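You operate a simulated robot arm through the tools that you are given. There is no shell and no other tool. Be economical: measure what you need, move in short steps, check, and stop when the job is done.

You run a simulated robot arm. Do the job below in one go: nothing can be reset, and whatever is moved stays where it is left.

JOB
Turn the number three wedge knob to 1. Then turn the number two wedge knob to 4. Then put the steel jug on top of the blue housing. Then open the top left drawer, take the 34 metal ring from the top of the steel table and put it in the inside of the top left drawer and shut the drawer again. Then take the blue cap on the top of the steel table and put it away on the top of the packing table. Then open the weights drawer, take the shaft stub that says "4" from the top of the steel table and put it in the inside of the weights drawer and shut the drawer again. Do these in the order given. Set down upright: steel jug, blue cap, shaft stub.

Only the result counts: the job must be done as asked and must still hold three seconds after the hand-in. Knocking over, shifting, dropping, spilling or breaking anything else fails it. Lids that push on must go on centred and level and be pressed home; caps that screw on are set level and turned clockwise until they are tight.

ROBOT AND FRAMES
A 7-joint arm with a fingered hand on a trunk, on a base that drives. Base frame: it is fixed to the floor where the robot stands at the start and does not move with it; the origin is under the middle of the robot, x ahead of it, y to its left, z up. Readings come in mm, degrees, newtons and seconds.
With the tool pointing down near the work surface it reaches from about 100 to 600 mm from the robot's upright axis, wherever it stands. Its first joint turns from -166.0 to 166.0 degrees. Places, roughly: blue cap (4x4x5 cm) [4200, -700, 800]; blue housing (24x20x7 cm) [2900, 3800, 800]; inside of the top left drawer [4000, 2300, 700]; inside of the weights drawer [5500, -100, 700]; metal ring [4250, -500, 750]; number three wedge knob [400, 0, 100]; number two wedge knob [700, 800, 100]; shaft stub [4250, -750, 750]; steel jug (13x9x11 cm) [100, 3400, 900]; top left drawer [3900, 2200, 700]; top of the packing table [-2800, -1100, 800]; weights drawer [5500, 0, 800]. Payload 3.4 kg.
Tool frame: the origin (TCP) lies between the finger pads and is the grasp point; the fingertips stand 25 mm ahead of it; z points along the fingers, y is the line along which they close. Largest opening 88 mm; the body of the gripper starts 29 mm behind the TCP. The gripper is a hand of 3 fingers: y runs from the thumb to the fingers, the wrist lies at [-13, -106, -174] in the tool frame.
Orientation is that of the tool frame in the base frame, as a unit quaternion [x, y, z, w]. With the fingers straight down and the wrist toward the robot, the tool's x, y and z point along [0, 1, 0], [1, 0, 0] and [0, 0, -1] of the base frame.

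CONTROLS
- The arm moves only by the tool apply_moves. Its argument "plan" is one flat list of numbers, 6 for each row, row after row: the shift along the base's x, y, z in units of 25 mm (1.0 is 25 mm), then the turn, a rotation vector about the base's x, y, z in units of 6 degrees (1.0 is 6 degrees). In form: [tx, ty, tz, wx, wy, wz, tx, ty, tz, wx, wy, wz, ...]. A call has 1 to 10 rows; each row shifts and turns the commanded pose from where the row before left it. A call with a number of a shift or a turn outside -1 to 1 is refused whole. A row lasts 0.2 s, in which the tool goes at most 50 mm and 8.6 degrees; a call with a longer step from one row to the next is refused whole. Where a pose cannot be reached the arm comes as near as it can. A force on the tool above 40 N (or 10 N above the force at the start of the call, whichever is more), or a blocked arm, ends the call early, and 0.2 s more pass. In this call time passes only in rows, and 0.2 s behind the last. It gives the time, the measured TCP pose, the force on the tool (base axes), the opening and the grip force at its end, in the units of the frame above (readings bear some noise), with the torque about the TCP (base axes, N m) and any sound that the robot's microphone picked up.
- Cameras (640 x 400 px; columns grow to the right, rows downward): "scene" is now at [8.5, 147, 1111.3]; the picture's right is [-0.15, -0.99, 0.00], its down [-0.86, 0.13, -0.50] and it looks along [0.50, -0.08, -0.87] (base axes); focal length 291 px, centre (320, 200). "wrist" rides on the gripper at [58, -85, -99] in the tool frame; the picture's right is [-0.67, 0.35, -0.66], its down [-0.69, -0.63, 0.37] and it looks along [-0.29, 0.69, 0.66] (tool axes); focal length 261 px, centre (320, 200). There is no depth. A picture from a camera that has moved, and an enlarged one, comes with that camera's place and axes in the base frame and with its lens.
- snapshot(camera): a new picture of that camera. The clock stands still meanwhile.
- slide_trunk(by): slides the trunk up (or, below 0, down) by that many mm; the arm and the scene camera ride with it, the base frame stays. It gives what a move gives, with no picture.
- drive_base(legs): drives the robot by 1 to 6 legs, each [ahead, left, turn to the left] in mm, mm and degrees, along the robot's own axes; the way and the turn of a leg run together, so that a leg with both is an arc; at most 1500 mm and 180 degrees a leg. The arm and the cameras ride along, it lands a little off, and it stops where it bumps. It gives what a move gives.
- set_fingers(index, middle, thumb_bend, thumb_turn): sets how far each is bent, from 0 (flat) to 1 (curled in); at 0.3 the hand is open as for a grip, at 0.7 the pads meet at the TCP. One left out holds its place. A second passes; each finger stops where it meets its share of the squeeze, and holds until it gets a number again. It is the only way to open and close the hand. It gives what a move gives, with no picture; readings hold the bend of each and the force on the fingers (four entries, about 0 where the hand has none), thumb and palm. thumb_turn goes from beside the hand (0) to across from the fingers (1), as for a grip.
- head_to(pan, tilt): turns the head with the scene camera to pan (to the left, within 155 degrees either way) and tilt (down, from -29 to 69), counted from straight ahead of the robot. It gives what a move gives.
- inspect(camera, box): a new picture of the part [left, top, right, bottom] of that camera's present view, enlarged. The clock stands still meanwhile.
- close_job(): hands the job in; it is judged then, once.

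Work in short steps. Places have to be worked out from the pictures, the camera data and where the tool is seen: move nearer, look again, correct. Check each grasp and each placing, and mend what went wrong. You have 207 turns and 184 pictures in all, those below and enlarged ones among them. Open the gripper and draw the arm clear of the work before you hand the job in, unless the task says otherwise; then end with one line.

The tools are called by a JSON object that holds its "op" and its "data". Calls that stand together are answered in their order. apply_moves: Moves the arm, as the interface text tells. Its arguments: {"type":"object","properties":{"plan":{"type":"array","items":{"type":"number"}}},"required":["plan"]} The other tools are called the same way: slide_trunk (by) slides the trunk up or down; set_fingers (index, middle, thumb_bend, thumb_turn) moves the fingers one by one; drive_base (legs) drives the base; head_to (pan, tilt) turns the head that bears the scene camera; snapshot (camera) takes a picture; inspect (camera, box) takes an enlarged picture of a part of a camera's view; close_job () hands the job in.

At the start:

```text
t: 0.0
tool_pos: [451.0, -47.4, 403.2]
orientation: [0.707, 0.707, 0.0, 0.0]
contact_force: [-1.3, -0.3, 0.2]
moment: [0.03, -0.01, 0.03]
grip_width: 87.7
finger_force: 0.1
shape: jaw
bend: [0.3, 0.3, 0.3, 0.98]
finger forces: [0.0, 0.1, 0.1, 0.1, 0.1, 0.0]
trunk travel left (down, up): [-150.0, 440.0]
robot x, y, heading: [-0.8, 1.7, -0.2]
head pan, tilt: [-8.7, 59.9]
```

scene: 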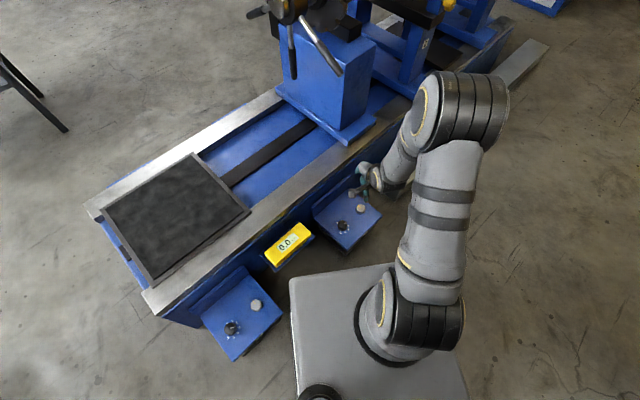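
wrist: 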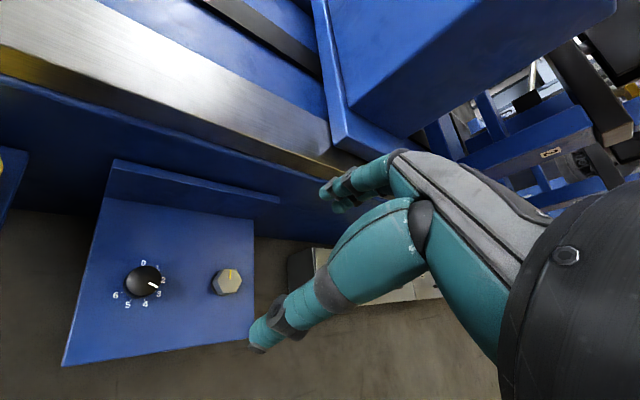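

I'll look closely at the near wedge panel with both cameras first.

{"op": "inspect", "data": {"camera": "wrist", "box": [60, 220, 260, 345]}}

{"op": "inspect", "data": {"camera": "scene", "box": [180, 170, 400, 370]}}

```text
3.20 times, centred on (160, 282) of wrist
camera zoom: at [365.8, 10.4, 501.5], right [0.35, -0.67, 0.66], down [-0.63, -0.69, -0.37], along [0.69, -0.29, -0.66], focal length 834 px, centre (832, -64)
```

zoom: 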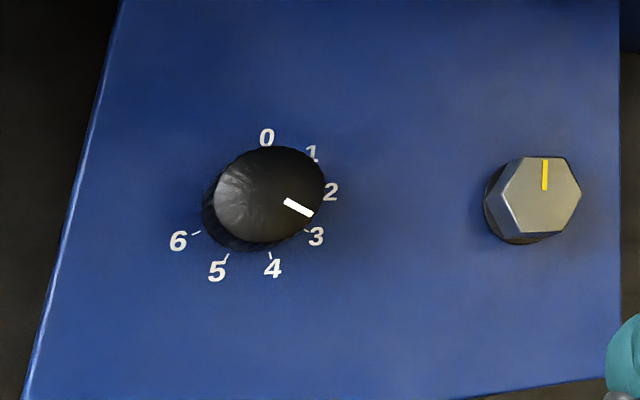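

```text
2.00 times, centred on (290, 270) of scene
camera zoom: at [8.5, 147.0, 1111.3], right [-0.15, -0.99, 0.0], down [-0.86, 0.13, -0.5], along [0.5, -0.08, -0.87], focal length 582 px, centre (380, 60)
```

zoom: 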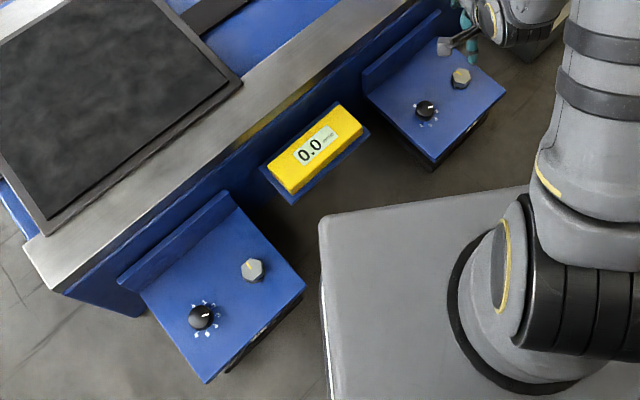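

The dial reads about 2.95 with 40° steps: 0 lies at yaw 36° and 1 at about -4°. The knob is near (438, -4) with its top at z≈164. I'll move over it, pre-turn the hand by -40°, then lower the trunk.

{"op": "apply_moves", "data": {"plan": [-0.1, 0.3, 0, 0, 0, -1, -0.1, 0.3, 0, 0, 0, -1, -0.1, 0.3, 0, 0, 0, -1, -0.1, 0.3, 0, 0, 0, -1, -0.1, 0.3, 0, 0, 0, -1, -0.02, 0.24, 0, 0, 0, -1, 0, 0, 0, 0, 0, -0.6]}}

{"op": "slide_trunk", "data": {"by": -120}}

{"op": "snapshot", "data": {"camera": "wrist"}}

{"op": "snapshot", "data": {"camera": "scene"}}

```text
t: 1.6
tool_pos: [437.2, -4.6, 401.6]
orientation: [0.905, 0.425, 0.0, -0.001]
contact_force: [-0.4, -1.2, -0.4]
moment: [-0.03, 0.03, -0.02]
grip_width: 87.4
finger_force: 0.0
shape: jaw
bend: [0.3, 0.3, 0.3, 0.98]
finger forces: [0.0, 0.1, 0.1, 0.0, 0.0, 0.1]
trunk travel left (down, up): [-150.0, 440.0]
robot x, y, heading: [-0.9, 1.2, 0.1]
head pan, tilt: [-8.7, 59.9]
```

```text
t: 3.1
tool_pos: [436.8, -4.4, 283.2]
orientation: [0.905, 0.426, 0.0, 0.0]
contact_force: [0.1, -0.3, -0.2]
moment: [0.02, -0.04, -0.04]
grip_width: 87.8
finger_force: 0.1
shape: jaw
bend: [0.3, 0.3, 0.3, 0.98]
finger forces: [0.0, 0.0, 0.0, 0.0, 0.0, 0.0]
trunk travel left (down, up): [-30.0, 560.0]
robot x, y, heading: [-1.2, -1.1, 0.1]
head pan, tilt: [-8.7, 59.9]
```

```text
179 pictures are left
camera wrist: at [409.0, 94.8, 381.1], right [-0.16, -0.74, 0.66], down [-0.92, -0.13, -0.37], along [0.35, -0.66, -0.66], focal length 261 px, centre (320, 200)
```

wrist: 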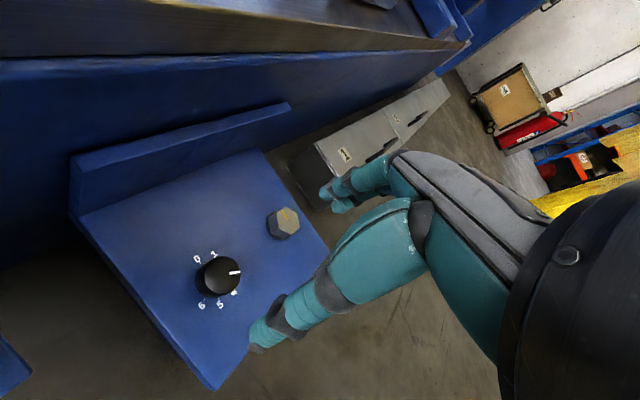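

```text
178 pictures are left
camera scene: at [8.5, 147.0, 991.3], right [-0.15, -0.99, 0.0], down [-0.86, 0.13, -0.5], along [0.5, -0.08, -0.87], focal length 291 px, centre (320, 200)
```

scene: 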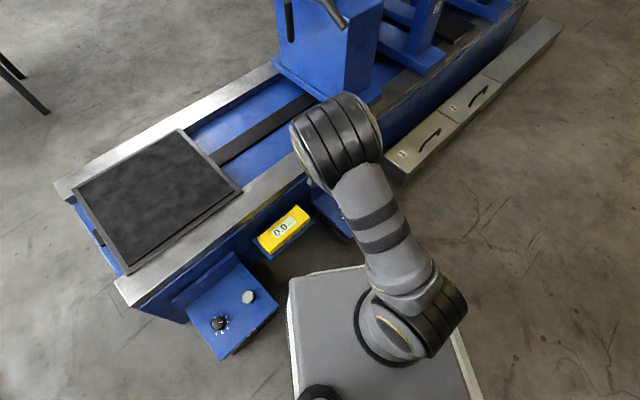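

Triangulating the two wrist views gives the knob at about (444, -5), top z≈130 and panel z≈105. I'll descend to just above it and look again.

{"op": "apply_moves", "data": {"plan": [0.28, -0.02, -1, 0, 0, 0, 0, 0, -1, 0, 0, 0, 0, 0, -1, 0, 0, 0, 0, 0, -0.8, 0, 0, 0]}}

{"op": "snapshot", "data": {"camera": "wrist"}}

```text
t: 4.1
tool_pos: [444.8, -3.2, 186.1]
orientation: [0.905, 0.426, 0.0, 0.0]
contact_force: [0.9, 0.8, -0.4]
moment: [0.0, 0.02, 0.01]
grip_width: 87.3
finger_force: 0.1
shape: jaw
bend: [0.3, 0.3, 0.3, 0.98]
finger forces: [0.0, 0.1, 0.1, 0.0, 0.0, 0.0]
trunk travel left (down, up): [-30.0, 560.0]
robot x, y, heading: [0.1, -1.7, 0.1]
head pan, tilt: [-8.7, 59.9]
```

```text
177 pictures are left
camera wrist: at [416.3, 94.6, 284.9], right [-0.16, -0.74, 0.66], down [-0.92, -0.13, -0.37], along [0.35, -0.66, -0.66], focal length 261 px, centre (320, 200)
```

wrist: 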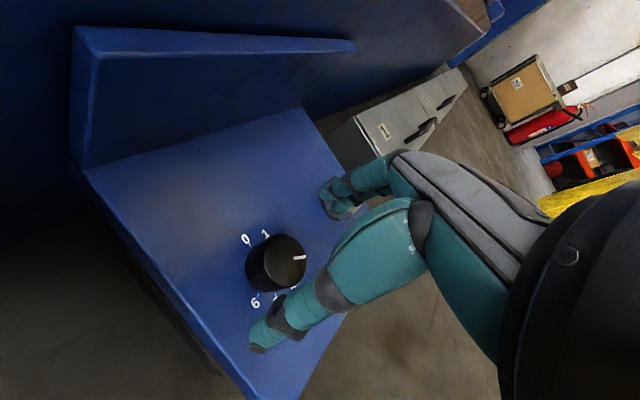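

The projection agrees with the knob top being straight below the TCP, at z≈145. I'll descend 34 mm, watching the force.

{"op": "apply_moves", "data": {"plan": [0, 0, -0.7, 0, 0, 0, 0, 0, -0.66, 0, 0, 0]}}

{"op": "snapshot", "data": {"camera": "wrist"}}

```text
t: 4.7
tool_pos: [444.8, -2.7, 151.5]
orientation: [0.905, 0.426, 0.0, 0.0]
contact_force: [0.6, 0.2, 0.6]
moment: [0.01, -0.06, -0.01]
grip_width: 87.4
finger_force: 0.2
shape: jaw
bend: [0.3, 0.3, 0.3, 0.98]
finger forces: [0.0, 0.1, 0.1, 0.0, 0.0, 0.0]
trunk travel left (down, up): [-30.0, 560.0]
robot x, y, heading: [-1.6, -1.8, -0.2]
head pan, tilt: [-8.7, 59.9]
```

```text
176 pictures are left
camera wrist: at [416.0, 95.0, 251.1], right [-0.16, -0.74, 0.66], down [-0.92, -0.13, -0.37], along [0.35, -0.66, -0.66], focal length 261 px, centre (320, 200)
```

wrist: 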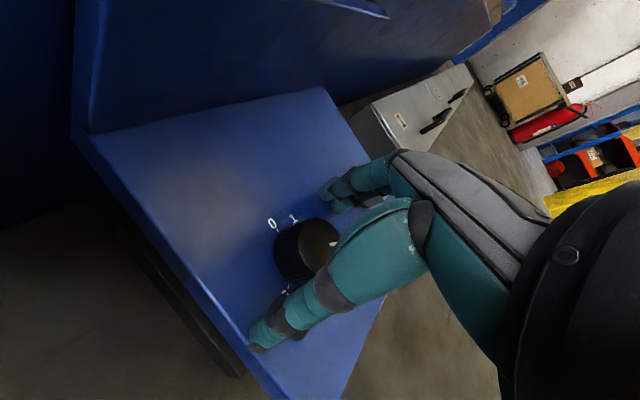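

The knob is centred between the fingers with the tips beside it, so I'll close on it.

{"op": "set_fingers", "data": {"index": 0.7, "middle": 0.7, "thumb_bend": 0.7}}

{"op": "snapshot", "data": {"camera": "wrist"}}

```text
t: 5.7
tool_pos: [446.0, -3.8, 153.0]
orientation: [0.905, 0.426, 0.002, 0.002]
contact_force: [5.5, -4.9, 13.8]
moment: [-0.31, -0.31, 0.05]
grip_width: 24.6
finger_force: 17.8
shape: fingers
bend: [0.6, 0.61, 0.58, 0.97]
finger forces: [7.2, 18.1, 0.0, 0.1, 10.0, 0.0]
trunk travel left (down, up): [-30.0, 560.0]
robot x, y, heading: [3.8, -0.2, 0.2]
head pan, tilt: [-8.7, 59.9]
```

```text
175 pictures are left
camera wrist: at [416.4, 94.7, 252.1], right [-0.16, -0.74, 0.66], down [-0.92, -0.13, -0.37], along [0.36, -0.66, -0.66], focal length 261 px, centre (320, 200)
```

wrist: 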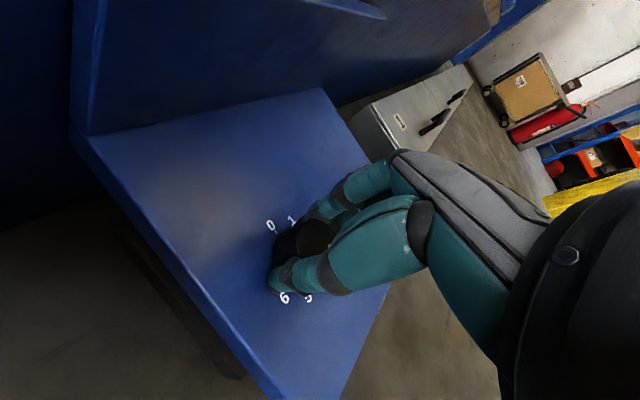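

The grip holds, with a 25 mm opening and about 18 N. I'll turn counter-clockwise 60° first.

{"op": "apply_moves", "data": {"plan": [0, 0, 0, 0, 0, 1, 0, 0, 0, 0, 0, 1, 0, 0, 0, 0, 0, 1, 0, 0, 0, 0, 0, 1, 0, 0, 0, 0, 0, 1, 0, 0, 0, 0, 0, 1, 0, 0, 0, 0, 0, 1, 0, 0, 0, 0, 0, 1, 0, 0, 0, 0, 0, 1, 0, 0, 0, 0, 0, 1]}}

{"op": "snapshot", "data": {"camera": "wrist"}}

```text
t: 7.9
tool_pos: [444.8, -2.8, 153.7]
orientation: [0.569, 0.822, 0.0, 0.001]
contact_force: [10.8, -9.5, 0.8]
moment: [-0.27, -0.36, -0.27]
grip_width: 22.9
finger_force: 19.4
shape: fingers
bend: [0.58, 0.64, 0.62, 0.92]
finger forces: [9.0, 18.1, 0.1, 0.0, 11.4, 0.1]
trunk travel left (down, up): [-30.0, 560.0]
robot x, y, heading: [-2.2, 1.7, 0.1]
head pan, tilt: [-8.7, 59.9]
```

```text
174 pictures are left
camera wrist: at [344.6, 20.0, 252.2], right [0.56, -0.51, 0.66], down [-0.35, -0.86, -0.37], along [0.75, -0.02, -0.66], focal length 261 px, centre (320, 200)
```

wrist: 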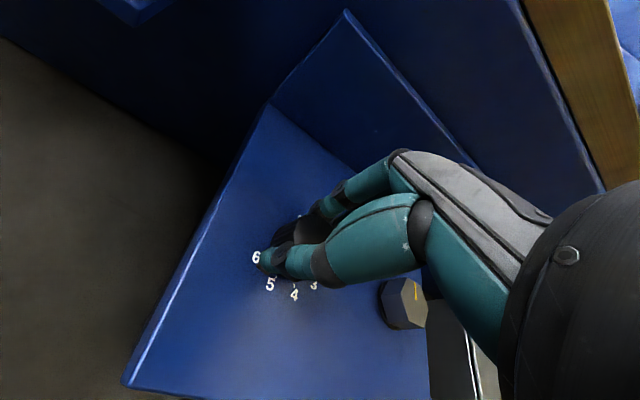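

It's turning with some torque. I'll add 18°, then open and lift to see the pointer.

{"op": "apply_moves", "data": {"plan": [0, 0, 0, 0, 0, 1, 0, 0, 0, 0, 0, 1, 0, 0, 0, 0, 0, 1]}}

{"op": "set_fingers", "data": {"index": 0.3, "middle": 0.3, "thumb_bend": 0.3}}

{"op": "apply_moves", "data": {"plan": [0, 0, 1, 0, 0, 0, 0, 0, 1, 0, 0, 0, 0, 0, 1, 0, 0, 0, 0, 0, 1, 0, 0, 0, 0, 0, 1, 0, 0, 0]}}

{"op": "snapshot", "data": {"camera": "wrist"}}

```text
t: 8.7
tool_pos: [445.3, -3.8, 153.8]
orientation: [0.434, 0.901, 0.0, 0.001]
contact_force: [12.8, -5.4, 1.2]
moment: [-0.16, -0.39, -0.29]
grip_width: 23.1
finger_force: 19.3
shape: fingers
bend: [0.58, 0.64, 0.62, 0.91]
finger forces: [8.7, 17.8, 0.1, 0.0, 11.3, 0.0]
trunk travel left (down, up): [-30.0, 560.0]
robot x, y, heading: [5.7, 1.7, 0.0]
head pan, tilt: [-8.7, 59.9]
```

```text
t: 9.7
tool_pos: [445.2, -3.6, 153.0]
orientation: [0.435, 0.901, 0.0, 0.0]
contact_force: [-0.2, 0.0, -0.5]
moment: [0.0, 0.03, 0.01]
grip_width: 84.4
finger_force: 0.1
shape: fingers
bend: [0.3, 0.3, 0.3, 0.97]
finger forces: [0.0, 0.0, 0.0, 0.1, 0.0, 0.0]
trunk travel left (down, up): [-30.0, 560.0]
robot x, y, heading: [-2.6, 0.2, -0.2]
head pan, tilt: [-8.7, 59.9]
```

```text
t: 10.9
tool_pos: [444.0, -3.1, 280.3]
orientation: [0.436, 0.9, 0.0, 0.0]
contact_force: [0.0, -0.3, -0.3]
moment: [0.06, -0.04, -0.01]
grip_width: 84.3
finger_force: 0.0
shape: fingers
bend: [0.3, 0.3, 0.3, 0.97]
finger forces: [0.0, 0.0, 0.0, 0.0, 0.0, 0.0]
trunk travel left (down, up): [-30.0, 560.0]
robot x, y, heading: [-1.7, -0.4, 0.1]
head pan, tilt: [-8.7, 59.9]
```

```text
173 pictures are left
camera wrist: at [341.1, -11.1, 378.3], right [0.69, -0.31, 0.66], down [-0.07, -0.93, -0.37], along [0.72, 0.21, -0.66], focal length 261 px, centre (320, 200)
```

wrist: 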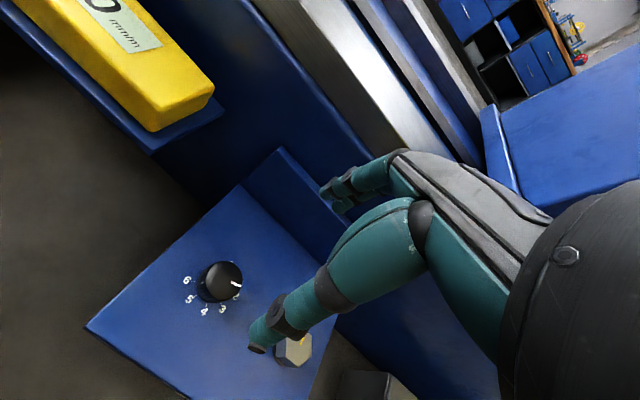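

{"op": "inspect", "data": {"camera": "wrist", "box": [160, 230, 288, 340]}}

```text
3.64 times, centred on (224, 285) of wrist
camera zoom: at [341.1, -11.1, 378.3], right [0.69, -0.31, 0.66], down [-0.07, -0.93, -0.37], along [0.72, 0.21, -0.66], focal length 948 px, centre (669, -109)
```

zoom: 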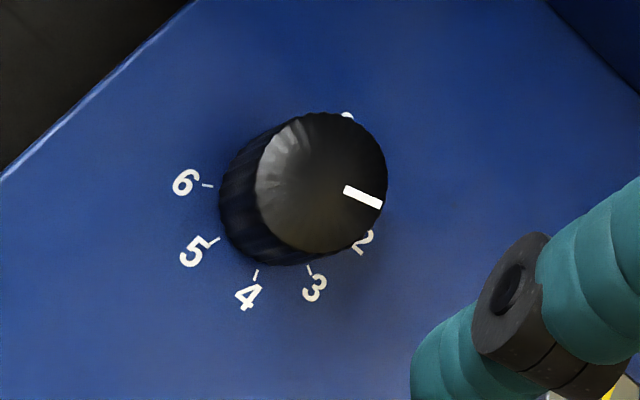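

The pointer is at about -35°, so some motion was lost to slip. It needs about 32° more. I'll unwind the hand by 48° and regrip 3 mm lower.

{"op": "apply_moves", "data": {"plan": [0, 0, -1, 0, 0, -1, 0, 0, -1, 0, 0, -1, 0, 0, -1, 0, 0, -1, 0, 0, -1, 0, 0, -1, 0, 0, -0.6, 0, 0, -1, 0, 0, -0.4, 0, 0, -1, 0, 0, -0.24, 0, 0, -1, 0, 0, 0, 0, 0, -1]}}

{"op": "set_fingers", "data": {"index": 0.75, "middle": 0.75, "thumb_bend": 0.75}}

{"op": "apply_moves", "data": {"plan": [0, 0, 0, 0, 0, 1, 0, 0, 0, 0, 0, 1, 0, 0, 0, 0, 0, 1, 0, 0, 0, 0, 0, 1, 0, 0, 0, 0, 0, 1, 0, 0, 0, 0, 0, 1, 0, 0, 0, 0, 0, 1]}}

{"op": "snapshot", "data": {"camera": "wrist"}}

```text
t: 12.7
tool_pos: [446.8, -3.6, 149.3]
orientation: [0.765, 0.645, 0.001, 0.001]
contact_force: [-1.4, 3.4, 14.8]
moment: [-0.14, -0.72, 0.15]
grip_width: 84.6
finger_force: 7.0
shape: fingers
bend: [0.3, 0.3, 0.3, 0.97]
finger forces: [0.1, 14.0, 0.0, 0.1, 0.1, 0.0]
trunk travel left (down, up): [-30.0, 560.0]
robot x, y, heading: [1.1, 3.7, -0.1]
head pan, tilt: [-8.7, 59.9]
```

```text
t: 13.2
tool_pos: [450.3, -4.5, 152.2]
orientation: [0.765, 0.644, 0.006, 0.006]
contact_force: [-7.1, 1.0, 32.7]
moment: [0.03, 0.45, 0.12]
grip_width: 26.1
finger_force: 30.5
shape: fingers
bend: [0.72, 0.39, 0.55, 0.97]
finger forces: [9.3, 12.2, 0.1, 0.0, 39.8, 0.0]
trunk travel left (down, up): [-30.0, 560.0]
robot x, y, heading: [0.6, -3.2, -0.1]
head pan, tilt: [-8.7, 59.9]
stopped: the force on the tool passed its limit at 44 N (the readings are from after the stop); the commanded pose is now the measured one
```

```text
t: 14.6
tool_pos: [451.0, -4.7, 153.0]
orientation: [0.542, 0.84, 0.008, 0.006]
contact_force: [-5.3, -2.0, 29.1]
moment: [0.02, 0.26, -0.25]
grip_width: 23.7
finger_force: 32.3
shape: fingers
bend: [0.73, 0.44, 0.62, 0.89]
finger forces: [11.2, 12.5, 0.0, 0.0, 41.1, 0.0]
trunk travel left (down, up): [-30.0, 560.0]
robot x, y, heading: [1.0, 2.7, -0.3]
head pan, tilt: [-8.7, 59.9]
stopped in row 6: the force on the tool passed its limit at 46 N (the readings are from after the stop); the commanded pose is now the measured one
```

```text
171 pictures are left
camera wrist: at [347.5, 11.8, 249.4], right [0.58, -0.47, 0.66], down [-0.28, -0.88, -0.38], along [0.76, 0.03, -0.65], focal length 261 px, centre (320, 200)
```

wrist: 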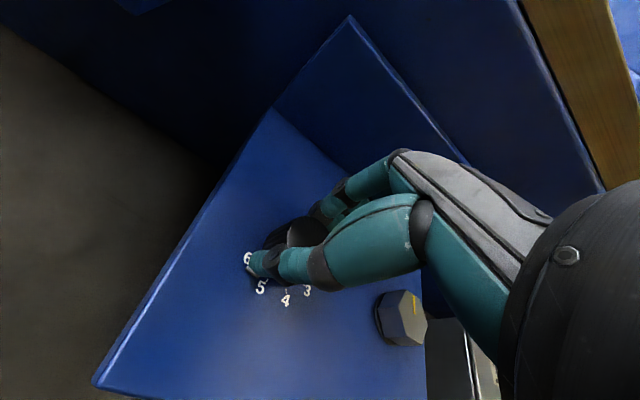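

It was too low and a finger touched the panel. I'll open, lift and check the pointer.

{"op": "set_fingers", "data": {"index": 0.3, "middle": 0.3, "thumb_bend": 0.3}}

{"op": "apply_moves", "data": {"plan": [-0.14, 0.04, 1, 0, 0, 0, -0.1, 0, 1, 0, 0, 0, 0, 0, 1, 0, 0, 0, 0, 0, 1, 0, 0, 0]}}

{"op": "inspect", "data": {"camera": "wrist", "box": [160, 210, 320, 310]}}

```text
t: 15.6
tool_pos: [448.9, -4.4, 150.6]
orientation: [0.541, 0.841, 0.005, 0.003]
contact_force: [-0.4, 0.5, 0.0]
moment: [0.02, -0.01, -0.02]
grip_width: 84.6
finger_force: 0.1
shape: fingers
bend: [0.3, 0.3, 0.3, 0.97]
finger forces: [0.1, 0.1, 0.0, 0.1, 0.0, 0.0]
trunk travel left (down, up): [-30.0, 560.0]
robot x, y, heading: [-0.2, 2.2, 0.0]
head pan, tilt: [-8.7, 59.9]
```

```text
t: 16.6
tool_pos: [442.9, -4.4, 250.7]
orientation: [0.541, 0.841, 0.007, 0.004]
contact_force: [0.6, 0.3, 0.2]
moment: [-0.04, 0.02, 0.01]
grip_width: 84.5
finger_force: 0.0
shape: fingers
bend: [0.3, 0.3, 0.3, 0.97]
finger forces: [0.0, 0.0, 0.1, 0.1, 0.0, 0.1]
trunk travel left (down, up): [-30.0, 560.0]
robot x, y, heading: [-3.4, 0.8, 0.2]
head pan, tilt: [-8.7, 59.9]
```

```text
4.00 times, centred on (240, 260) of wrist
camera zoom: at [341.1, 11.3, 348.3], right [0.59, -0.47, 0.66], down [-0.28, -0.88, -0.37], along [0.76, 0.03, -0.65], focal length 1043 px, centre (640, -40)
```

zoom: 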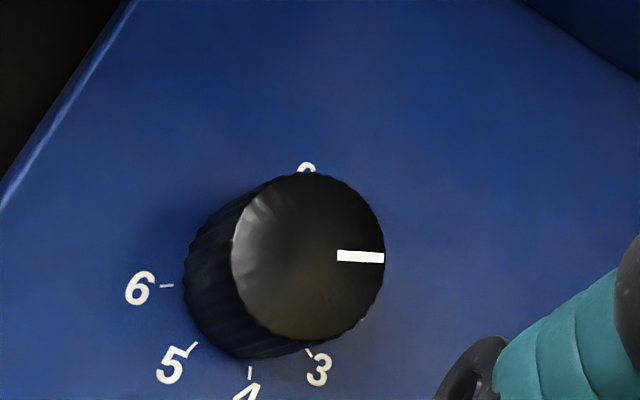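

The pointer is at -32°, so it needs +28° and the low grip only slipped. I'll unwind 48°, grip at the first height (z≈153) and turn 54°, allowing for wind-up.

{"op": "apply_moves", "data": {"plan": [0.08, 0.02, -1, 0, 0, -1, 0, 0, -1, 0, 0, -1, 0, 0, -1, 0, 0, -1, 0, 0, -0.9, 0, 0, -1, 0, 0, 0, 0, 0, -1, 0, 0, 0, 0, 0, -1, 0, 0, 0, 0, 0, -1, 0, 0, 0, 0, 0, -1]}}

{"op": "set_fingers", "data": {"index": 0.7, "middle": 0.7, "thumb_bend": 0.7}}

{"op": "apply_moves", "data": {"plan": [0, 0, 0, 0, 0, 1, 0, 0, 0, 0, 0, 1, 0, 0, 0, 0, 0, 1, 0, 0, 0, 0, 0, 1, 0, 0, 0, 0, 0, 1, 0, 0, 0, 0, 0, 1, 0, 0, 0, 0, 0, 1, 0, 0, 0, 0, 0, 1]}}

{"op": "set_fingers", "data": {"index": 0.3, "middle": 0.3, "thumb_bend": 0.3}}

{"op": "apply_moves", "data": {"plan": [0, 0, 1, 0, 0, 0, 0, 0, 1, 0, 0, 0, 0, 0, 1, 0, 0, 0, 0, 0, 1, 0, 0, 0]}}

{"op": "inspect", "data": {"camera": "wrist", "box": [160, 210, 320, 310]}}

```text
t: 18.4
tool_pos: [446.1, -4.4, 152.7]
orientation: [0.837, 0.547, 0.003, 0.006]
contact_force: [-0.1, 0.0, -0.9]
moment: [0.02, 0.0, 0.03]
grip_width: 84.8
finger_force: 0.1
shape: fingers
bend: [0.3, 0.3, 0.3, 0.97]
finger forces: [0.0, 0.0, 0.0, 0.0, 0.0, 0.1]
trunk travel left (down, up): [-30.0, 560.0]
robot x, y, heading: [0.9, -3.5, 0.1]
head pan, tilt: [-8.7, 59.9]
```

```text
t: 19.4
tool_pos: [446.2, -4.0, 154.2]
orientation: [0.837, 0.547, 0.004, 0.006]
contact_force: [1.8, -0.5, 3.4]
moment: [-0.11, -0.16, 0.06]
grip_width: 24.9
finger_force: 13.5
shape: fingers
bend: [0.6, 0.62, 0.58, 0.97]
finger forces: [5.8, 10.2, 0.0, 0.0, 9.9, 0.0]
trunk travel left (down, up): [-30.0, 560.0]
robot x, y, heading: [1.6, -1.5, -0.3]
head pan, tilt: [-8.7, 59.9]
```

```text
t: 21.2
tool_pos: [445.8, -3.5, 152.6]
orientation: [0.54, 0.842, 0.006, 0.004]
contact_force: [4.0, -5.4, -0.4]
moment: [-0.18, -0.2, -0.18]
grip_width: 23.4
finger_force: 16.3
shape: fingers
bend: [0.6, 0.65, 0.61, 0.92]
finger forces: [7.1, 13.7, 0.1, 0.1, 12.0, 0.0]
trunk travel left (down, up): [-30.0, 560.0]
robot x, y, heading: [-0.5, -0.8, -0.1]
head pan, tilt: [-8.7, 59.9]
```

```text
t: 22.2
tool_pos: [445.5, -2.5, 152.0]
orientation: [0.542, 0.841, 0.006, 0.003]
contact_force: [0.0, -0.2, -0.8]
moment: [0.01, -0.03, -0.02]
grip_width: 84.4
finger_force: 0.0
shape: fingers
bend: [0.3, 0.3, 0.3, 0.97]
finger forces: [0.0, 0.0, 0.0, 0.1, 0.0, 0.0]
trunk travel left (down, up): [-30.0, 560.0]
robot x, y, heading: [1.8, -2.3, -0.0]
head pan, tilt: [-8.7, 59.9]
```

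```text
t: 23.2
tool_pos: [447.8, -5.7, 255.2]
orientation: [0.541, 0.841, 0.005, 0.004]
contact_force: [0.0, 0.2, -1.1]
moment: [-0.02, -0.03, 0.01]
grip_width: 84.2
finger_force: 0.1
shape: fingers
bend: [0.3, 0.3, 0.3, 0.97]
finger forces: [0.0, 0.0, 0.0, 0.0, 0.1, 0.0]
trunk travel left (down, up): [-30.0, 560.0]
robot x, y, heading: [0.8, 0.9, 0.1]
head pan, tilt: [-8.7, 59.9]
```

```text
4.00 times, centred on (240, 260) of wrist
camera zoom: at [344.2, 11.1, 351.6], right [0.59, -0.47, 0.66], down [-0.29, -0.88, -0.37], along [0.76, 0.03, -0.65], focal length 1043 px, centre (640, -40)
```

zoom: 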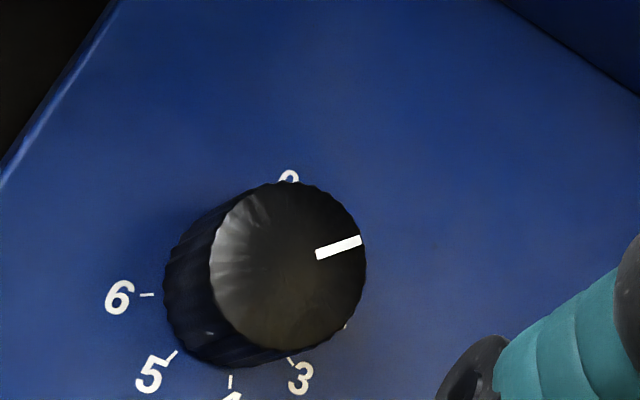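

It's now at -13° (48° of hand turn gave 19°, so wind-up is about 29°). The remaining 9° needs a turn of about 38°.

{"op": "apply_moves", "data": {"plan": [-0.05, 0.06, -1, 0, 0, -1, 0, 0, -1, 0, 0, -1, 0, 0, -1, 0, 0, -1, 0, 0, -1, 0, 0, -1, 0, 0, -0.06, 0, 0, -1, 0, 0, 0, 0, 0, -1, 0, 0, 0, 0, 0, -1, 0, 0, 0, 0, 0, -1]}}

{"op": "set_fingers", "data": {"index": 0.7, "middle": 0.7, "thumb_bend": 0.7}}

{"op": "apply_moves", "data": {"plan": [0, 0, 0, 0, 0, 1, 0, 0, 0, 0, 0, 1, 0, 0, 0, 0, 0, 1, 0, 0, 0, 0, 0, 1, 0, 0, 0, 0, 0, 1, 0, 0, 0, 0, 0, 1, 0, 0, 0, 0, 0, 0.4]}}

{"op": "set_fingers", "data": {"index": 0.3, "middle": 0.3, "thumb_bend": 0.3}}

{"op": "apply_moves", "data": {"plan": [0, 0, 1, 0, 0, 0, 0, 0, 1, 0, 0, 0, 0, 0, 1, 0, 0, 0, 0, 0, 1, 0, 0, 0]}}

{"op": "inspect", "data": {"camera": "wrist", "box": [160, 210, 320, 310]}}

```text
t: 25.0
tool_pos: [444.6, -2.0, 152.1]
orientation: [0.837, 0.547, 0.005, 0.007]
contact_force: [-1.6, 0.4, 0.3]
moment: [-0.04, 0.02, 0.02]
grip_width: 84.1
finger_force: 0.1
shape: fingers
bend: [0.3, 0.3, 0.3, 0.97]
finger forces: [0.0, 0.0, 0.0, 0.1, 0.1, 0.0]
trunk travel left (down, up): [-30.0, 560.0]
robot x, y, heading: [0.5, 2.3, 0.2]
head pan, tilt: [-8.7, 59.9]
```

```text
t: 26.0
tool_pos: [445.5, -2.2, 153.5]
orientation: [0.837, 0.547, 0.006, 0.007]
contact_force: [8.1, -1.2, 16.0]
moment: [-0.19, -0.39, 0.08]
grip_width: 23.9
finger_force: 18.5
shape: fingers
bend: [0.6, 0.61, 0.58, 0.97]
finger forces: [6.7, 20.2, 0.0, 0.0, 9.7, 0.0]
trunk travel left (down, up): [-30.0, 560.0]
robot x, y, heading: [-3.8, 1.3, -0.1]
head pan, tilt: [-8.7, 59.9]
```

```text
t: 27.6
tool_pos: [446.6, -0.8, 152.1]
orientation: [0.609, 0.794, 0.006, 0.006]
contact_force: [7.9, -7.7, 20.1]
moment: [-0.18, -0.26, -0.24]
grip_width: 20.5
finger_force: 24.9
shape: fingers
bend: [0.61, 0.63, 0.63, 0.92]
finger forces: [8.9, 23.9, 0.2, 0.1, 16.5, 0.0]
trunk travel left (down, up): [-30.0, 560.0]
robot x, y, heading: [1.5, -0.4, -0.0]
head pan, tilt: [-8.7, 59.9]
```

```text
t: 28.6
tool_pos: [444.2, -2.4, 151.6]
orientation: [0.61, 0.793, 0.006, 0.004]
contact_force: [0.8, -0.5, -0.2]
moment: [-0.01, -0.01, 0.02]
grip_width: 84.6
finger_force: 0.0
shape: fingers
bend: [0.3, 0.3, 0.3, 0.97]
finger forces: [0.0, 0.1, 0.0, 0.0, 0.0, 0.0]
trunk travel left (down, up): [-30.0, 560.0]
robot x, y, heading: [-2.0, -1.8, 0.1]
head pan, tilt: [-8.7, 59.9]
```

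```text
t: 29.6
tool_pos: [444.3, -1.0, 251.5]
orientation: [0.609, 0.793, 0.006, 0.004]
contact_force: [0.2, 0.4, 0.2]
moment: [-0.04, -0.01, -0.05]
grip_width: 84.4
finger_force: 0.1
shape: fingers
bend: [0.3, 0.3, 0.3, 0.97]
finger forces: [0.0, 0.0, 0.0, 0.0, 0.1, 0.1]
trunk travel left (down, up): [-30.0, 560.0]
robot x, y, heading: [2.4, -0.6, -0.1]
head pan, tilt: [-8.7, 59.9]
```

```text
4.00 times, centred on (240, 260) of wrist
camera zoom: at [346.5, 32.2, 349.3], right [0.5, -0.56, 0.66], down [-0.43, -0.82, -0.37], along [0.75, -0.09, -0.65], focal length 1043 px, centre (640, -40)
```

zoom: 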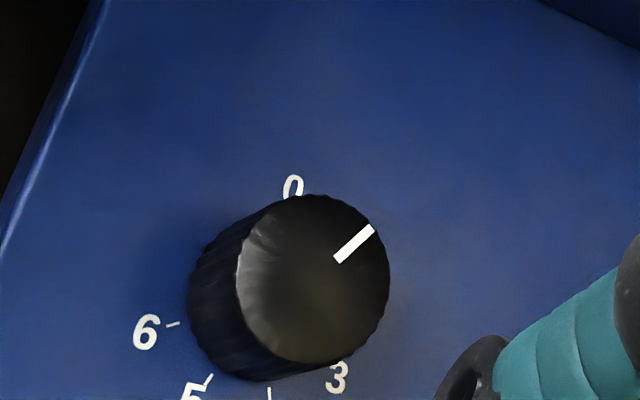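

It's now at about 0°, roughly 4° past 1 (which is at -4°). I'll make a small clockwise correction: grip here and turn -30°, most of which is wind-up.

{"op": "apply_moves", "data": {"plan": [0.02, -0.07, -1, 0, 0, 0, 0, 0, -1, 0, 0, 0, 0, 0, -1, 0, 0, 0, 0, 0, -0.95, 0, 0, 0]}}

{"op": "set_fingers", "data": {"index": 0.7, "middle": 0.7, "thumb_bend": 0.7}}

{"op": "apply_moves", "data": {"plan": [0, 0, 0, 0, 0, -1, 0, 0, 0, 0, 0, -1, 0, 0, 0, 0, 0, -1, 0, 0, 0, 0, 0, -1, 0, 0, 0, 0, 0, -0.8]}}

{"op": "set_fingers", "data": {"index": 0.3, "middle": 0.3, "thumb_bend": 0.3}}

{"op": "apply_moves", "data": {"plan": [0, 0, 1, 0, 0, 0.96, 0, 0, 1, 0, 0, 0.96, 0, 0, 1, 0, 0, 0.96, 0, 0, 1, 0, 0, 0.96, 0, 0, 0, 0, 0, 0.96]}}

{"op": "inspect", "data": {"camera": "wrist", "box": [160, 210, 320, 310]}}

```text
t: 30.6
tool_pos: [444.2, -3.9, 153.3]
orientation: [0.61, 0.793, 0.006, 0.004]
contact_force: [-0.1, 0.2, 0.7]
moment: [-0.01, -0.01, -0.06]
grip_width: 84.5
finger_force: 0.0
shape: fingers
bend: [0.3, 0.3, 0.3, 0.97]
finger forces: [0.0, 0.0, 0.0, 0.0, 0.1, 0.1]
trunk travel left (down, up): [-30.0, 560.0]
robot x, y, heading: [-1.5, -1.1, 0.2]
head pan, tilt: [-8.7, 59.9]
```

```text
t: 31.6
tool_pos: [445.4, -2.5, 152.9]
orientation: [0.61, 0.792, 0.006, 0.005]
contact_force: [5.2, 1.4, 7.0]
moment: [-0.02, -0.26, 0.04]
grip_width: 25.5
finger_force: 14.9
shape: fingers
bend: [0.59, 0.63, 0.58, 0.97]
finger forces: [7.0, 12.2, 0.0, 0.0, 10.0, 0.0]
trunk travel left (down, up): [-30.0, 560.0]
robot x, y, heading: [0.9, -0.6, -0.1]
head pan, tilt: [-8.7, 59.9]
```

```text
t: 32.8
tool_pos: [445.7, -2.9, 154.1]
orientation: [0.788, 0.615, 0.004, 0.005]
contact_force: [4.1, 1.6, 10.9]
moment: [-0.07, -0.3, 0.23]
grip_width: 26.1
finger_force: 18.6
shape: fingers
bend: [0.6, 0.62, 0.58, 1.0]
finger forces: [7.1, 17.1, 0.1, 0.1, 12.2, 0.0]
trunk travel left (down, up): [-30.0, 560.0]
robot x, y, heading: [-1.0, -1.7, -0.3]
head pan, tilt: [-8.7, 59.9]
```

```text
t: 33.8
tool_pos: [445.6, -2.8, 153.8]
orientation: [0.787, 0.617, 0.004, 0.005]
contact_force: [0.6, 0.2, -0.4]
moment: [0.01, -0.03, -0.04]
grip_width: 84.3
finger_force: 0.1
shape: fingers
bend: [0.3, 0.3, 0.3, 0.98]
finger forces: [0.0, 0.0, 0.0, 0.0, 0.0, 0.0]
trunk travel left (down, up): [-30.0, 560.0]
robot x, y, heading: [0.5, -0.1, 0.2]
head pan, tilt: [-8.7, 59.9]
```

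```text
t: 35.0
tool_pos: [445.8, -4.3, 253.7]
orientation: [0.609, 0.793, 0.005, 0.004]
contact_force: [-1.2, -0.5, 1.1]
moment: [0.02, 0.02, -0.01]
grip_width: 84.5
finger_force: 0.1
shape: fingers
bend: [0.3, 0.3, 0.3, 0.98]
finger forces: [0.0, 0.1, 0.1, 0.0, 0.1, 0.1]
trunk travel left (down, up): [-30.0, 560.0]
robot x, y, heading: [-0.9, 0.3, -0.3]
head pan, tilt: [-8.7, 59.9]
```

```text
4.00 times, centred on (240, 260) of wrist
camera zoom: at [346.8, 29.4, 351.1], right [0.5, -0.56, 0.66], down [-0.43, -0.82, -0.37], along [0.75, -0.09, -0.65], focal length 1043 px, centre (640, -40)
```

zoom: 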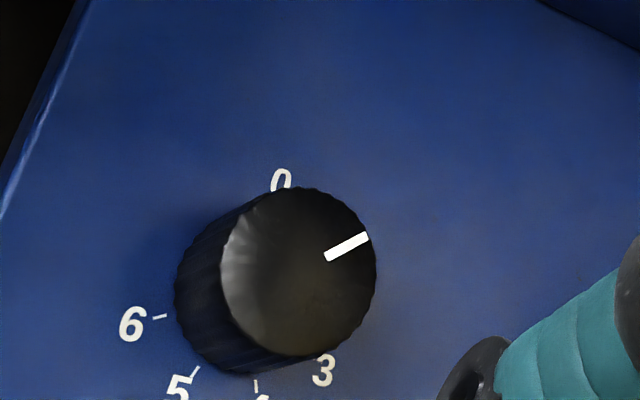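

It went back to about -16° (clockwise wind-up is smaller). I need +12°, so I repeat the earlier counter-clockwise recipe with 37°, which should give about 12°.

{"op": "apply_moves", "data": {"plan": [-0.03, 0.05, -1, 0, 0, -1, 0, 0, -1, 0, 0, -1, 0, 0, -1, 0, 0, -1, 0, 0, -1, 0, 0, -1, 0, 0, -0.06, 0, 0, -1, 0, 0, 0, 0, 0, -1, 0, 0, 0, 0, 0, -0.4]}}

{"op": "set_fingers", "data": {"index": 0.7, "middle": 0.7, "thumb_bend": 0.7}}

{"op": "apply_moves", "data": {"plan": [0, 0, 0, 0, 0, 1, 0, 0, 0, 0, 0, 1, 0, 0, 0, 0, 0, 1, 0, 0, 0, 0, 0, 1, 0, 0, 0, 0, 0, 1, 0, 0, 0, 0, 0, 1, 0, 0, 0, 0, 0, 0.2]}}

{"op": "set_fingers", "data": {"index": 0.3, "middle": 0.3, "thumb_bend": 0.3}}

{"op": "apply_moves", "data": {"plan": [0, 0, 1, 0, 0, 0, 0, 0, 1, 0, 0, 0, 0, 0, 1, 0, 0, 0, 0, 0, 1, 0, 0, 0]}}

{"op": "inspect", "data": {"camera": "wrist", "box": [160, 210, 320, 310]}}

```text
t: 36.6
tool_pos: [445.3, -3.1, 152.4]
orientation: [0.836, 0.548, 0.004, 0.006]
contact_force: [0.3, 0.7, -1.0]
moment: [0.0, 0.0, 0.0]
grip_width: 84.7
finger_force: 0.0
shape: fingers
bend: [0.3, 0.3, 0.3, 0.98]
finger forces: [0.0, 0.0, 0.0, 0.0, 0.0, 0.0]
trunk travel left (down, up): [-30.0, 560.0]
robot x, y, heading: [3.0, -2.7, 0.1]
head pan, tilt: [-8.7, 59.9]
```

```text
t: 37.6
tool_pos: [445.7, -1.6, 153.2]
orientation: [0.837, 0.547, 0.007, 0.008]
contact_force: [7.0, -2.8, 23.3]
moment: [-0.14, -0.18, 0.13]
grip_width: 24.4
finger_force: 22.1
shape: fingers
bend: [0.61, 0.61, 0.58, 0.97]
finger forces: [6.7, 21.0, 0.0, 0.1, 15.4, 0.0]
trunk travel left (down, up): [-30.0, 560.0]
robot x, y, heading: [2.2, -3.3, -0.1]
head pan, tilt: [-8.7, 59.9]
```

```text
t: 39.2
tool_pos: [445.3, -3.1, 151.4]
orientation: [0.617, 0.787, 0.008, 0.005]
contact_force: [9.5, -12.1, 24.8]
moment: [-0.19, -0.39, -0.27]
grip_width: 22.1
finger_force: 28.5
shape: fingers
bend: [0.59, 0.63, 0.63, 0.92]
finger forces: [11.7, 27.4, 0.1, 0.0, 17.4, 0.0]
trunk travel left (down, up): [-30.0, 560.0]
robot x, y, heading: [0.9, 1.1, 0.3]
head pan, tilt: [-8.7, 59.9]
```

```text
t: 40.2
tool_pos: [444.6, -2.1, 150.3]
orientation: [0.618, 0.786, 0.005, 0.004]
contact_force: [-0.3, 0.9, 0.6]
moment: [0.01, 0.0, -0.01]
grip_width: 84.4
finger_force: 0.1
shape: fingers
bend: [0.3, 0.3, 0.3, 0.97]
finger forces: [0.1, 0.1, 0.0, 0.0, 0.1, 0.1]
trunk travel left (down, up): [-30.0, 560.0]
robot x, y, heading: [2.8, 0.4, 0.1]
head pan, tilt: [-8.7, 59.9]
```

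```text
t: 41.2
tool_pos: [444.2, -2.7, 251.3]
orientation: [0.618, 0.786, 0.006, 0.004]
contact_force: [-0.7, -0.5, 0.1]
moment: [-0.03, 0.01, 0.02]
grip_width: 84.3
finger_force: 0.0
shape: fingers
bend: [0.3, 0.3, 0.3, 0.97]
finger forces: [0.0, 0.1, 0.0, 0.0, 0.0, 0.1]
trunk travel left (down, up): [-30.0, 560.0]
robot x, y, heading: [-3.3, 0.2, -0.0]
head pan, tilt: [-8.7, 59.9]
```

```text
4.00 times, centred on (240, 260) of wrist
camera zoom: at [347.0, 31.9, 349.2], right [0.49, -0.57, 0.66], down [-0.45, -0.81, -0.37], along [0.75, -0.11, -0.65], focal length 1043 px, centre (640, -40)
```

zoom: 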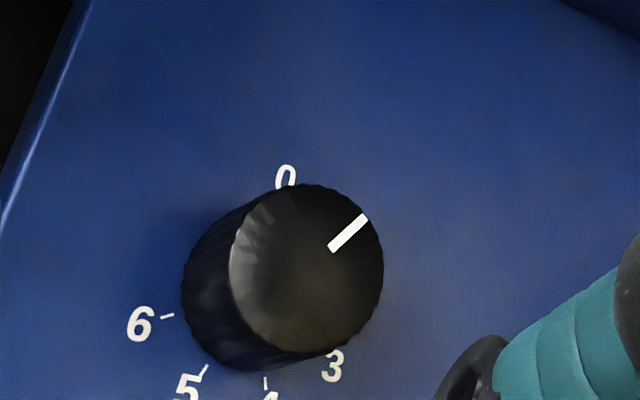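

The pointer is at about -1.5° against 1 at about -3.6°, only 0.05 of a division off, so I accept it. Next I raise the arm and look around for knob two and the route.

{"op": "apply_moves", "data": {"plan": [-1, 0, 1, 0, 0, 0, -1, 0, 1, 0, 0, 0, -1, 0, 1, 0, 0, 0, -1, 0, 1, 0, 0, 0, -1, 0, 1, 0, 0, 0, -1, 0, 1, 0, 0, 0]}}

{"op": "slide_trunk", "data": {"by": 300}}

{"op": "head_to", "data": {"pan": 0, "tilt": 25}}

{"op": "snapshot", "data": {"camera": "scene"}}

{"op": "head_to", "data": {"pan": 60, "tilt": 35}}

{"op": "snapshot", "data": {"camera": "scene"}}

```text
t: 42.6
tool_pos: [388.1, -26.1, 394.2]
orientation: [0.618, 0.786, 0.004, 0.004]
contact_force: [0.5, -0.1, 0.7]
moment: [0.02, -0.01, 0.0]
grip_width: 84.6
finger_force: 0.0
shape: fingers
bend: [0.3, 0.3, 0.3, 0.97]
finger forces: [0.0, 0.0, 0.0, 0.1, 0.0, 0.1]
out of reach, approached as far as the arm can: row 3, 4, 5, 6
trunk travel left (down, up): [-30.0, 560.0]
robot x, y, heading: [0.7, 1.2, -0.0]
head pan, tilt: [-8.7, 59.9]
```

```text
t: 45.6
tool_pos: [387.4, -24.7, 692.1]
orientation: [0.617, 0.787, 0.005, 0.004]
contact_force: [0.7, 0.4, -0.1]
moment: [0.03, -0.04, -0.03]
grip_width: 84.6
finger_force: 0.0
shape: fingers
bend: [0.3, 0.3, 0.3, 0.97]
finger forces: [0.0, 0.0, 0.0, 0.0, 0.0, 0.0]
trunk travel left (down, up): [-330.0, 260.0]
robot x, y, heading: [-0.1, 1.6, 0.1]
head pan, tilt: [-8.7, 59.9]
```

```text
t: 46.6
tool_pos: [387.4, -24.1, 692.5]
orientation: [0.618, 0.786, 0.005, 0.003]
contact_force: [-0.3, 1.5, 0.4]
moment: [0.03, -0.02, -0.01]
grip_width: 84.1
finger_force: 0.0
shape: fingers
bend: [0.3, 0.3, 0.3, 0.97]
finger forces: [0.1, 0.1, 0.0, 0.0, 0.1, 0.0]
trunk travel left (down, up): [-330.0, 260.0]
robot x, y, heading: [0.4, -1.1, 0.2]
head pan, tilt: [0.0, 25.0]
```

```text
165 pictures are left
camera scene: at [34.7, 157.1, 1341.2], right [0.0, -1.0, 0.0], down [-0.42, 0.0, -0.91], along [0.91, 0.0, -0.42], focal length 291 px, centre (320, 200)
```

scene: 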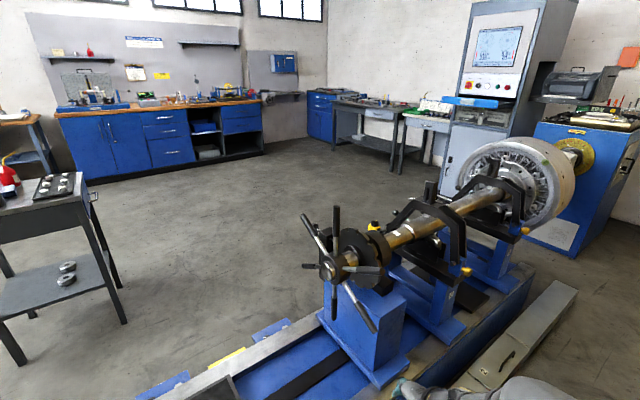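

```text
t: 47.9
tool_pos: [386.3, -23.4, 693.5]
orientation: [0.618, 0.786, 0.005, 0.003]
contact_force: [0.2, -0.5, -0.8]
moment: [0.01, 0.02, 0.05]
grip_width: 84.6
finger_force: 0.1
shape: fingers
bend: [0.3, 0.3, 0.3, 0.97]
finger forces: [0.0, 0.0, 0.1, 0.1, 0.0, 0.0]
trunk travel left (down, up): [-330.0, 260.0]
robot x, y, heading: [-2.0, 0.3, 0.0]
head pan, tilt: [60.0, 35.0]
```

```text
164 pictures are left
camera scene: at [-13.3, 233.3, 1325.5], right [0.87, -0.5, 0.0], down [-0.29, -0.5, -0.82], along [0.41, 0.71, -0.57], focal length 291 px, centre (320, 200)
```

scene: 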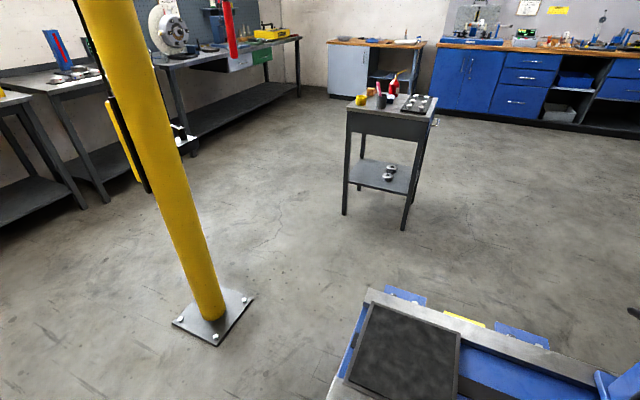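

Knob two should be at the far-left corner panel, near (800, 830). I'll look left and behind to plan a route around the yellow column.

{"op": "head_to", "data": {"pan": 110, "tilt": 30}}

{"op": "snapshot", "data": {"camera": "scene"}}

```text
t: 49.1
tool_pos: [387.1, -24.5, 692.7]
orientation: [0.618, 0.786, 0.005, 0.003]
contact_force: [0.6, 0.6, -0.5]
moment: [0.04, 0.01, -0.01]
grip_width: 84.4
finger_force: 0.1
shape: fingers
bend: [0.3, 0.3, 0.3, 0.97]
finger forces: [0.1, 0.0, 0.1, 0.1, 0.0, 0.0]
trunk travel left (down, up): [-330.0, 260.0]
robot x, y, heading: [-2.0, -1.1, 0.0]
head pan, tilt: [110.0, 30.0]
```

```text
163 pictures are left
camera scene: at [-88.2, 242.1, 1333.3], right [0.94, 0.34, 0.0], down [0.17, -0.47, -0.87], along [-0.3, 0.81, -0.5], focal length 291 px, centre (320, 200)
```

scene: 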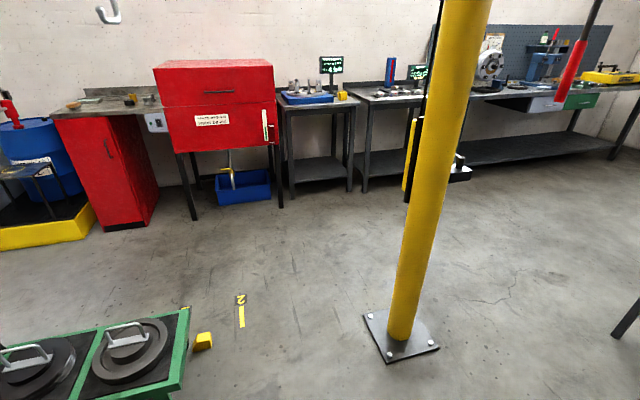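

The gap between the column and the machine end is about 600 mm, enough when aligned at about 33°. I'll back off, go left, turn along the gap, and drive half-way first.

{"op": "drive_base", "data": {"legs": [[-230, 0, 0], [0, 640, 0], [0, 0, 33]]}}

{"op": "head_to", "data": {"pan": 0, "tilt": 55}}

{"op": "snapshot", "data": {"camera": "scene"}}

```text
t: 55.6
tool_pos: [108.7, 837.6, 693.8]
orientation: [0.368, 0.93, 0.006, 0.002]
contact_force: [0.0, -0.6, 0.3]
moment: [-0.01, -0.01, -0.04]
grip_width: 84.6
finger_force: 0.2
shape: fingers
bend: [0.3, 0.3, 0.3, 0.97]
finger forces: [0.0, 0.1, 0.0, 0.1, 0.1, 0.0]
trunk travel left (down, up): [-330.0, 260.0]
robot x, y, heading: [-230.9, 647.5, 32.9]
head pan, tilt: [110.0, 30.0]
```

```text
t: 57.5
tool_pos: [108.4, 837.4, 693.2]
orientation: [0.368, 0.93, 0.006, 0.001]
contact_force: [0.4, -0.5, -0.1]
moment: [0.01, -0.03, 0.01]
grip_width: 84.5
finger_force: 0.0
shape: fingers
bend: [0.3, 0.3, 0.3, 0.97]
finger forces: [0.1, 0.1, 0.0, 0.0, 0.1, 0.1]
trunk travel left (down, up): [-330.0, 260.0]
robot x, y, heading: [-231.9, 645.9, 33.2]
head pan, tilt: [0.0, 55.0]
```

```text
162 pictures are left
camera scene: at [-303.3, 783.4, 1297.3], right [0.55, -0.84, 0.0], down [-0.69, -0.45, -0.57], along [0.48, 0.31, -0.82], focal length 291 px, centre (320, 200)
```

scene: 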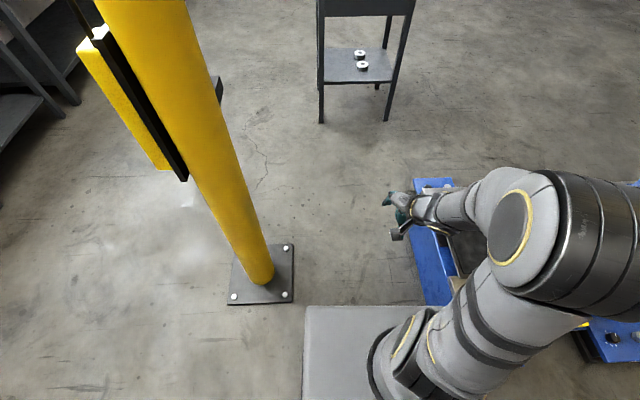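

Clearances: about 83 mm on the column side and 25 mm on the machine side. I'll shift 30 mm left, then drive through.

{"op": "drive_base", "data": {"legs": [[0, 30, 0], [950, 0, 0]]}}

{"op": "head_to", "data": {"pan": -70, "tilt": 50}}

{"op": "snapshot", "data": {"camera": "scene"}}

```text
t: 62.9
tool_pos: [895.1, 1371.2, 692.8]
orientation: [0.374, 0.928, 0.006, 0.001]
contact_force: [0.8, 0.0, -0.8]
moment: [0.0, -0.01, 0.0]
grip_width: 84.4
finger_force: 0.1
shape: fingers
bend: [0.3, 0.3, 0.3, 0.97]
finger forces: [0.0, 0.0, 0.1, 0.0, 0.1, 0.0]
trunk travel left (down, up): [-330.0, 260.0]
robot x, y, heading: [551.7, 1183.8, 32.4]
head pan, tilt: [0.0, 55.0]
```

```text
t: 64.3
tool_pos: [893.6, 1370.9, 693.8]
orientation: [0.374, 0.927, 0.007, 0.002]
contact_force: [0.4, 1.0, 0.0]
moment: [-0.01, -0.04, -0.01]
grip_width: 84.6
finger_force: 0.1
shape: fingers
bend: [0.3, 0.3, 0.3, 0.97]
finger forces: [0.0, 0.0, 0.0, 0.0, 0.1, 0.1]
trunk travel left (down, up): [-330.0, 260.0]
robot x, y, heading: [555.2, 1185.3, 32.4]
head pan, tilt: [-70.0, 50.0]
```

```text
161 pictures are left
camera scene: at [482.0, 1237.6, 1303.8], right [-0.61, -0.79, 0.0], down [-0.61, 0.47, -0.64], along [0.51, -0.39, -0.77], focal length 291 px, centre (320, 200)
```

scene: 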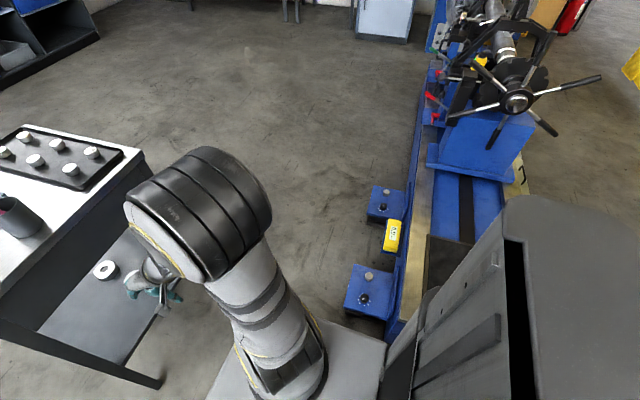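

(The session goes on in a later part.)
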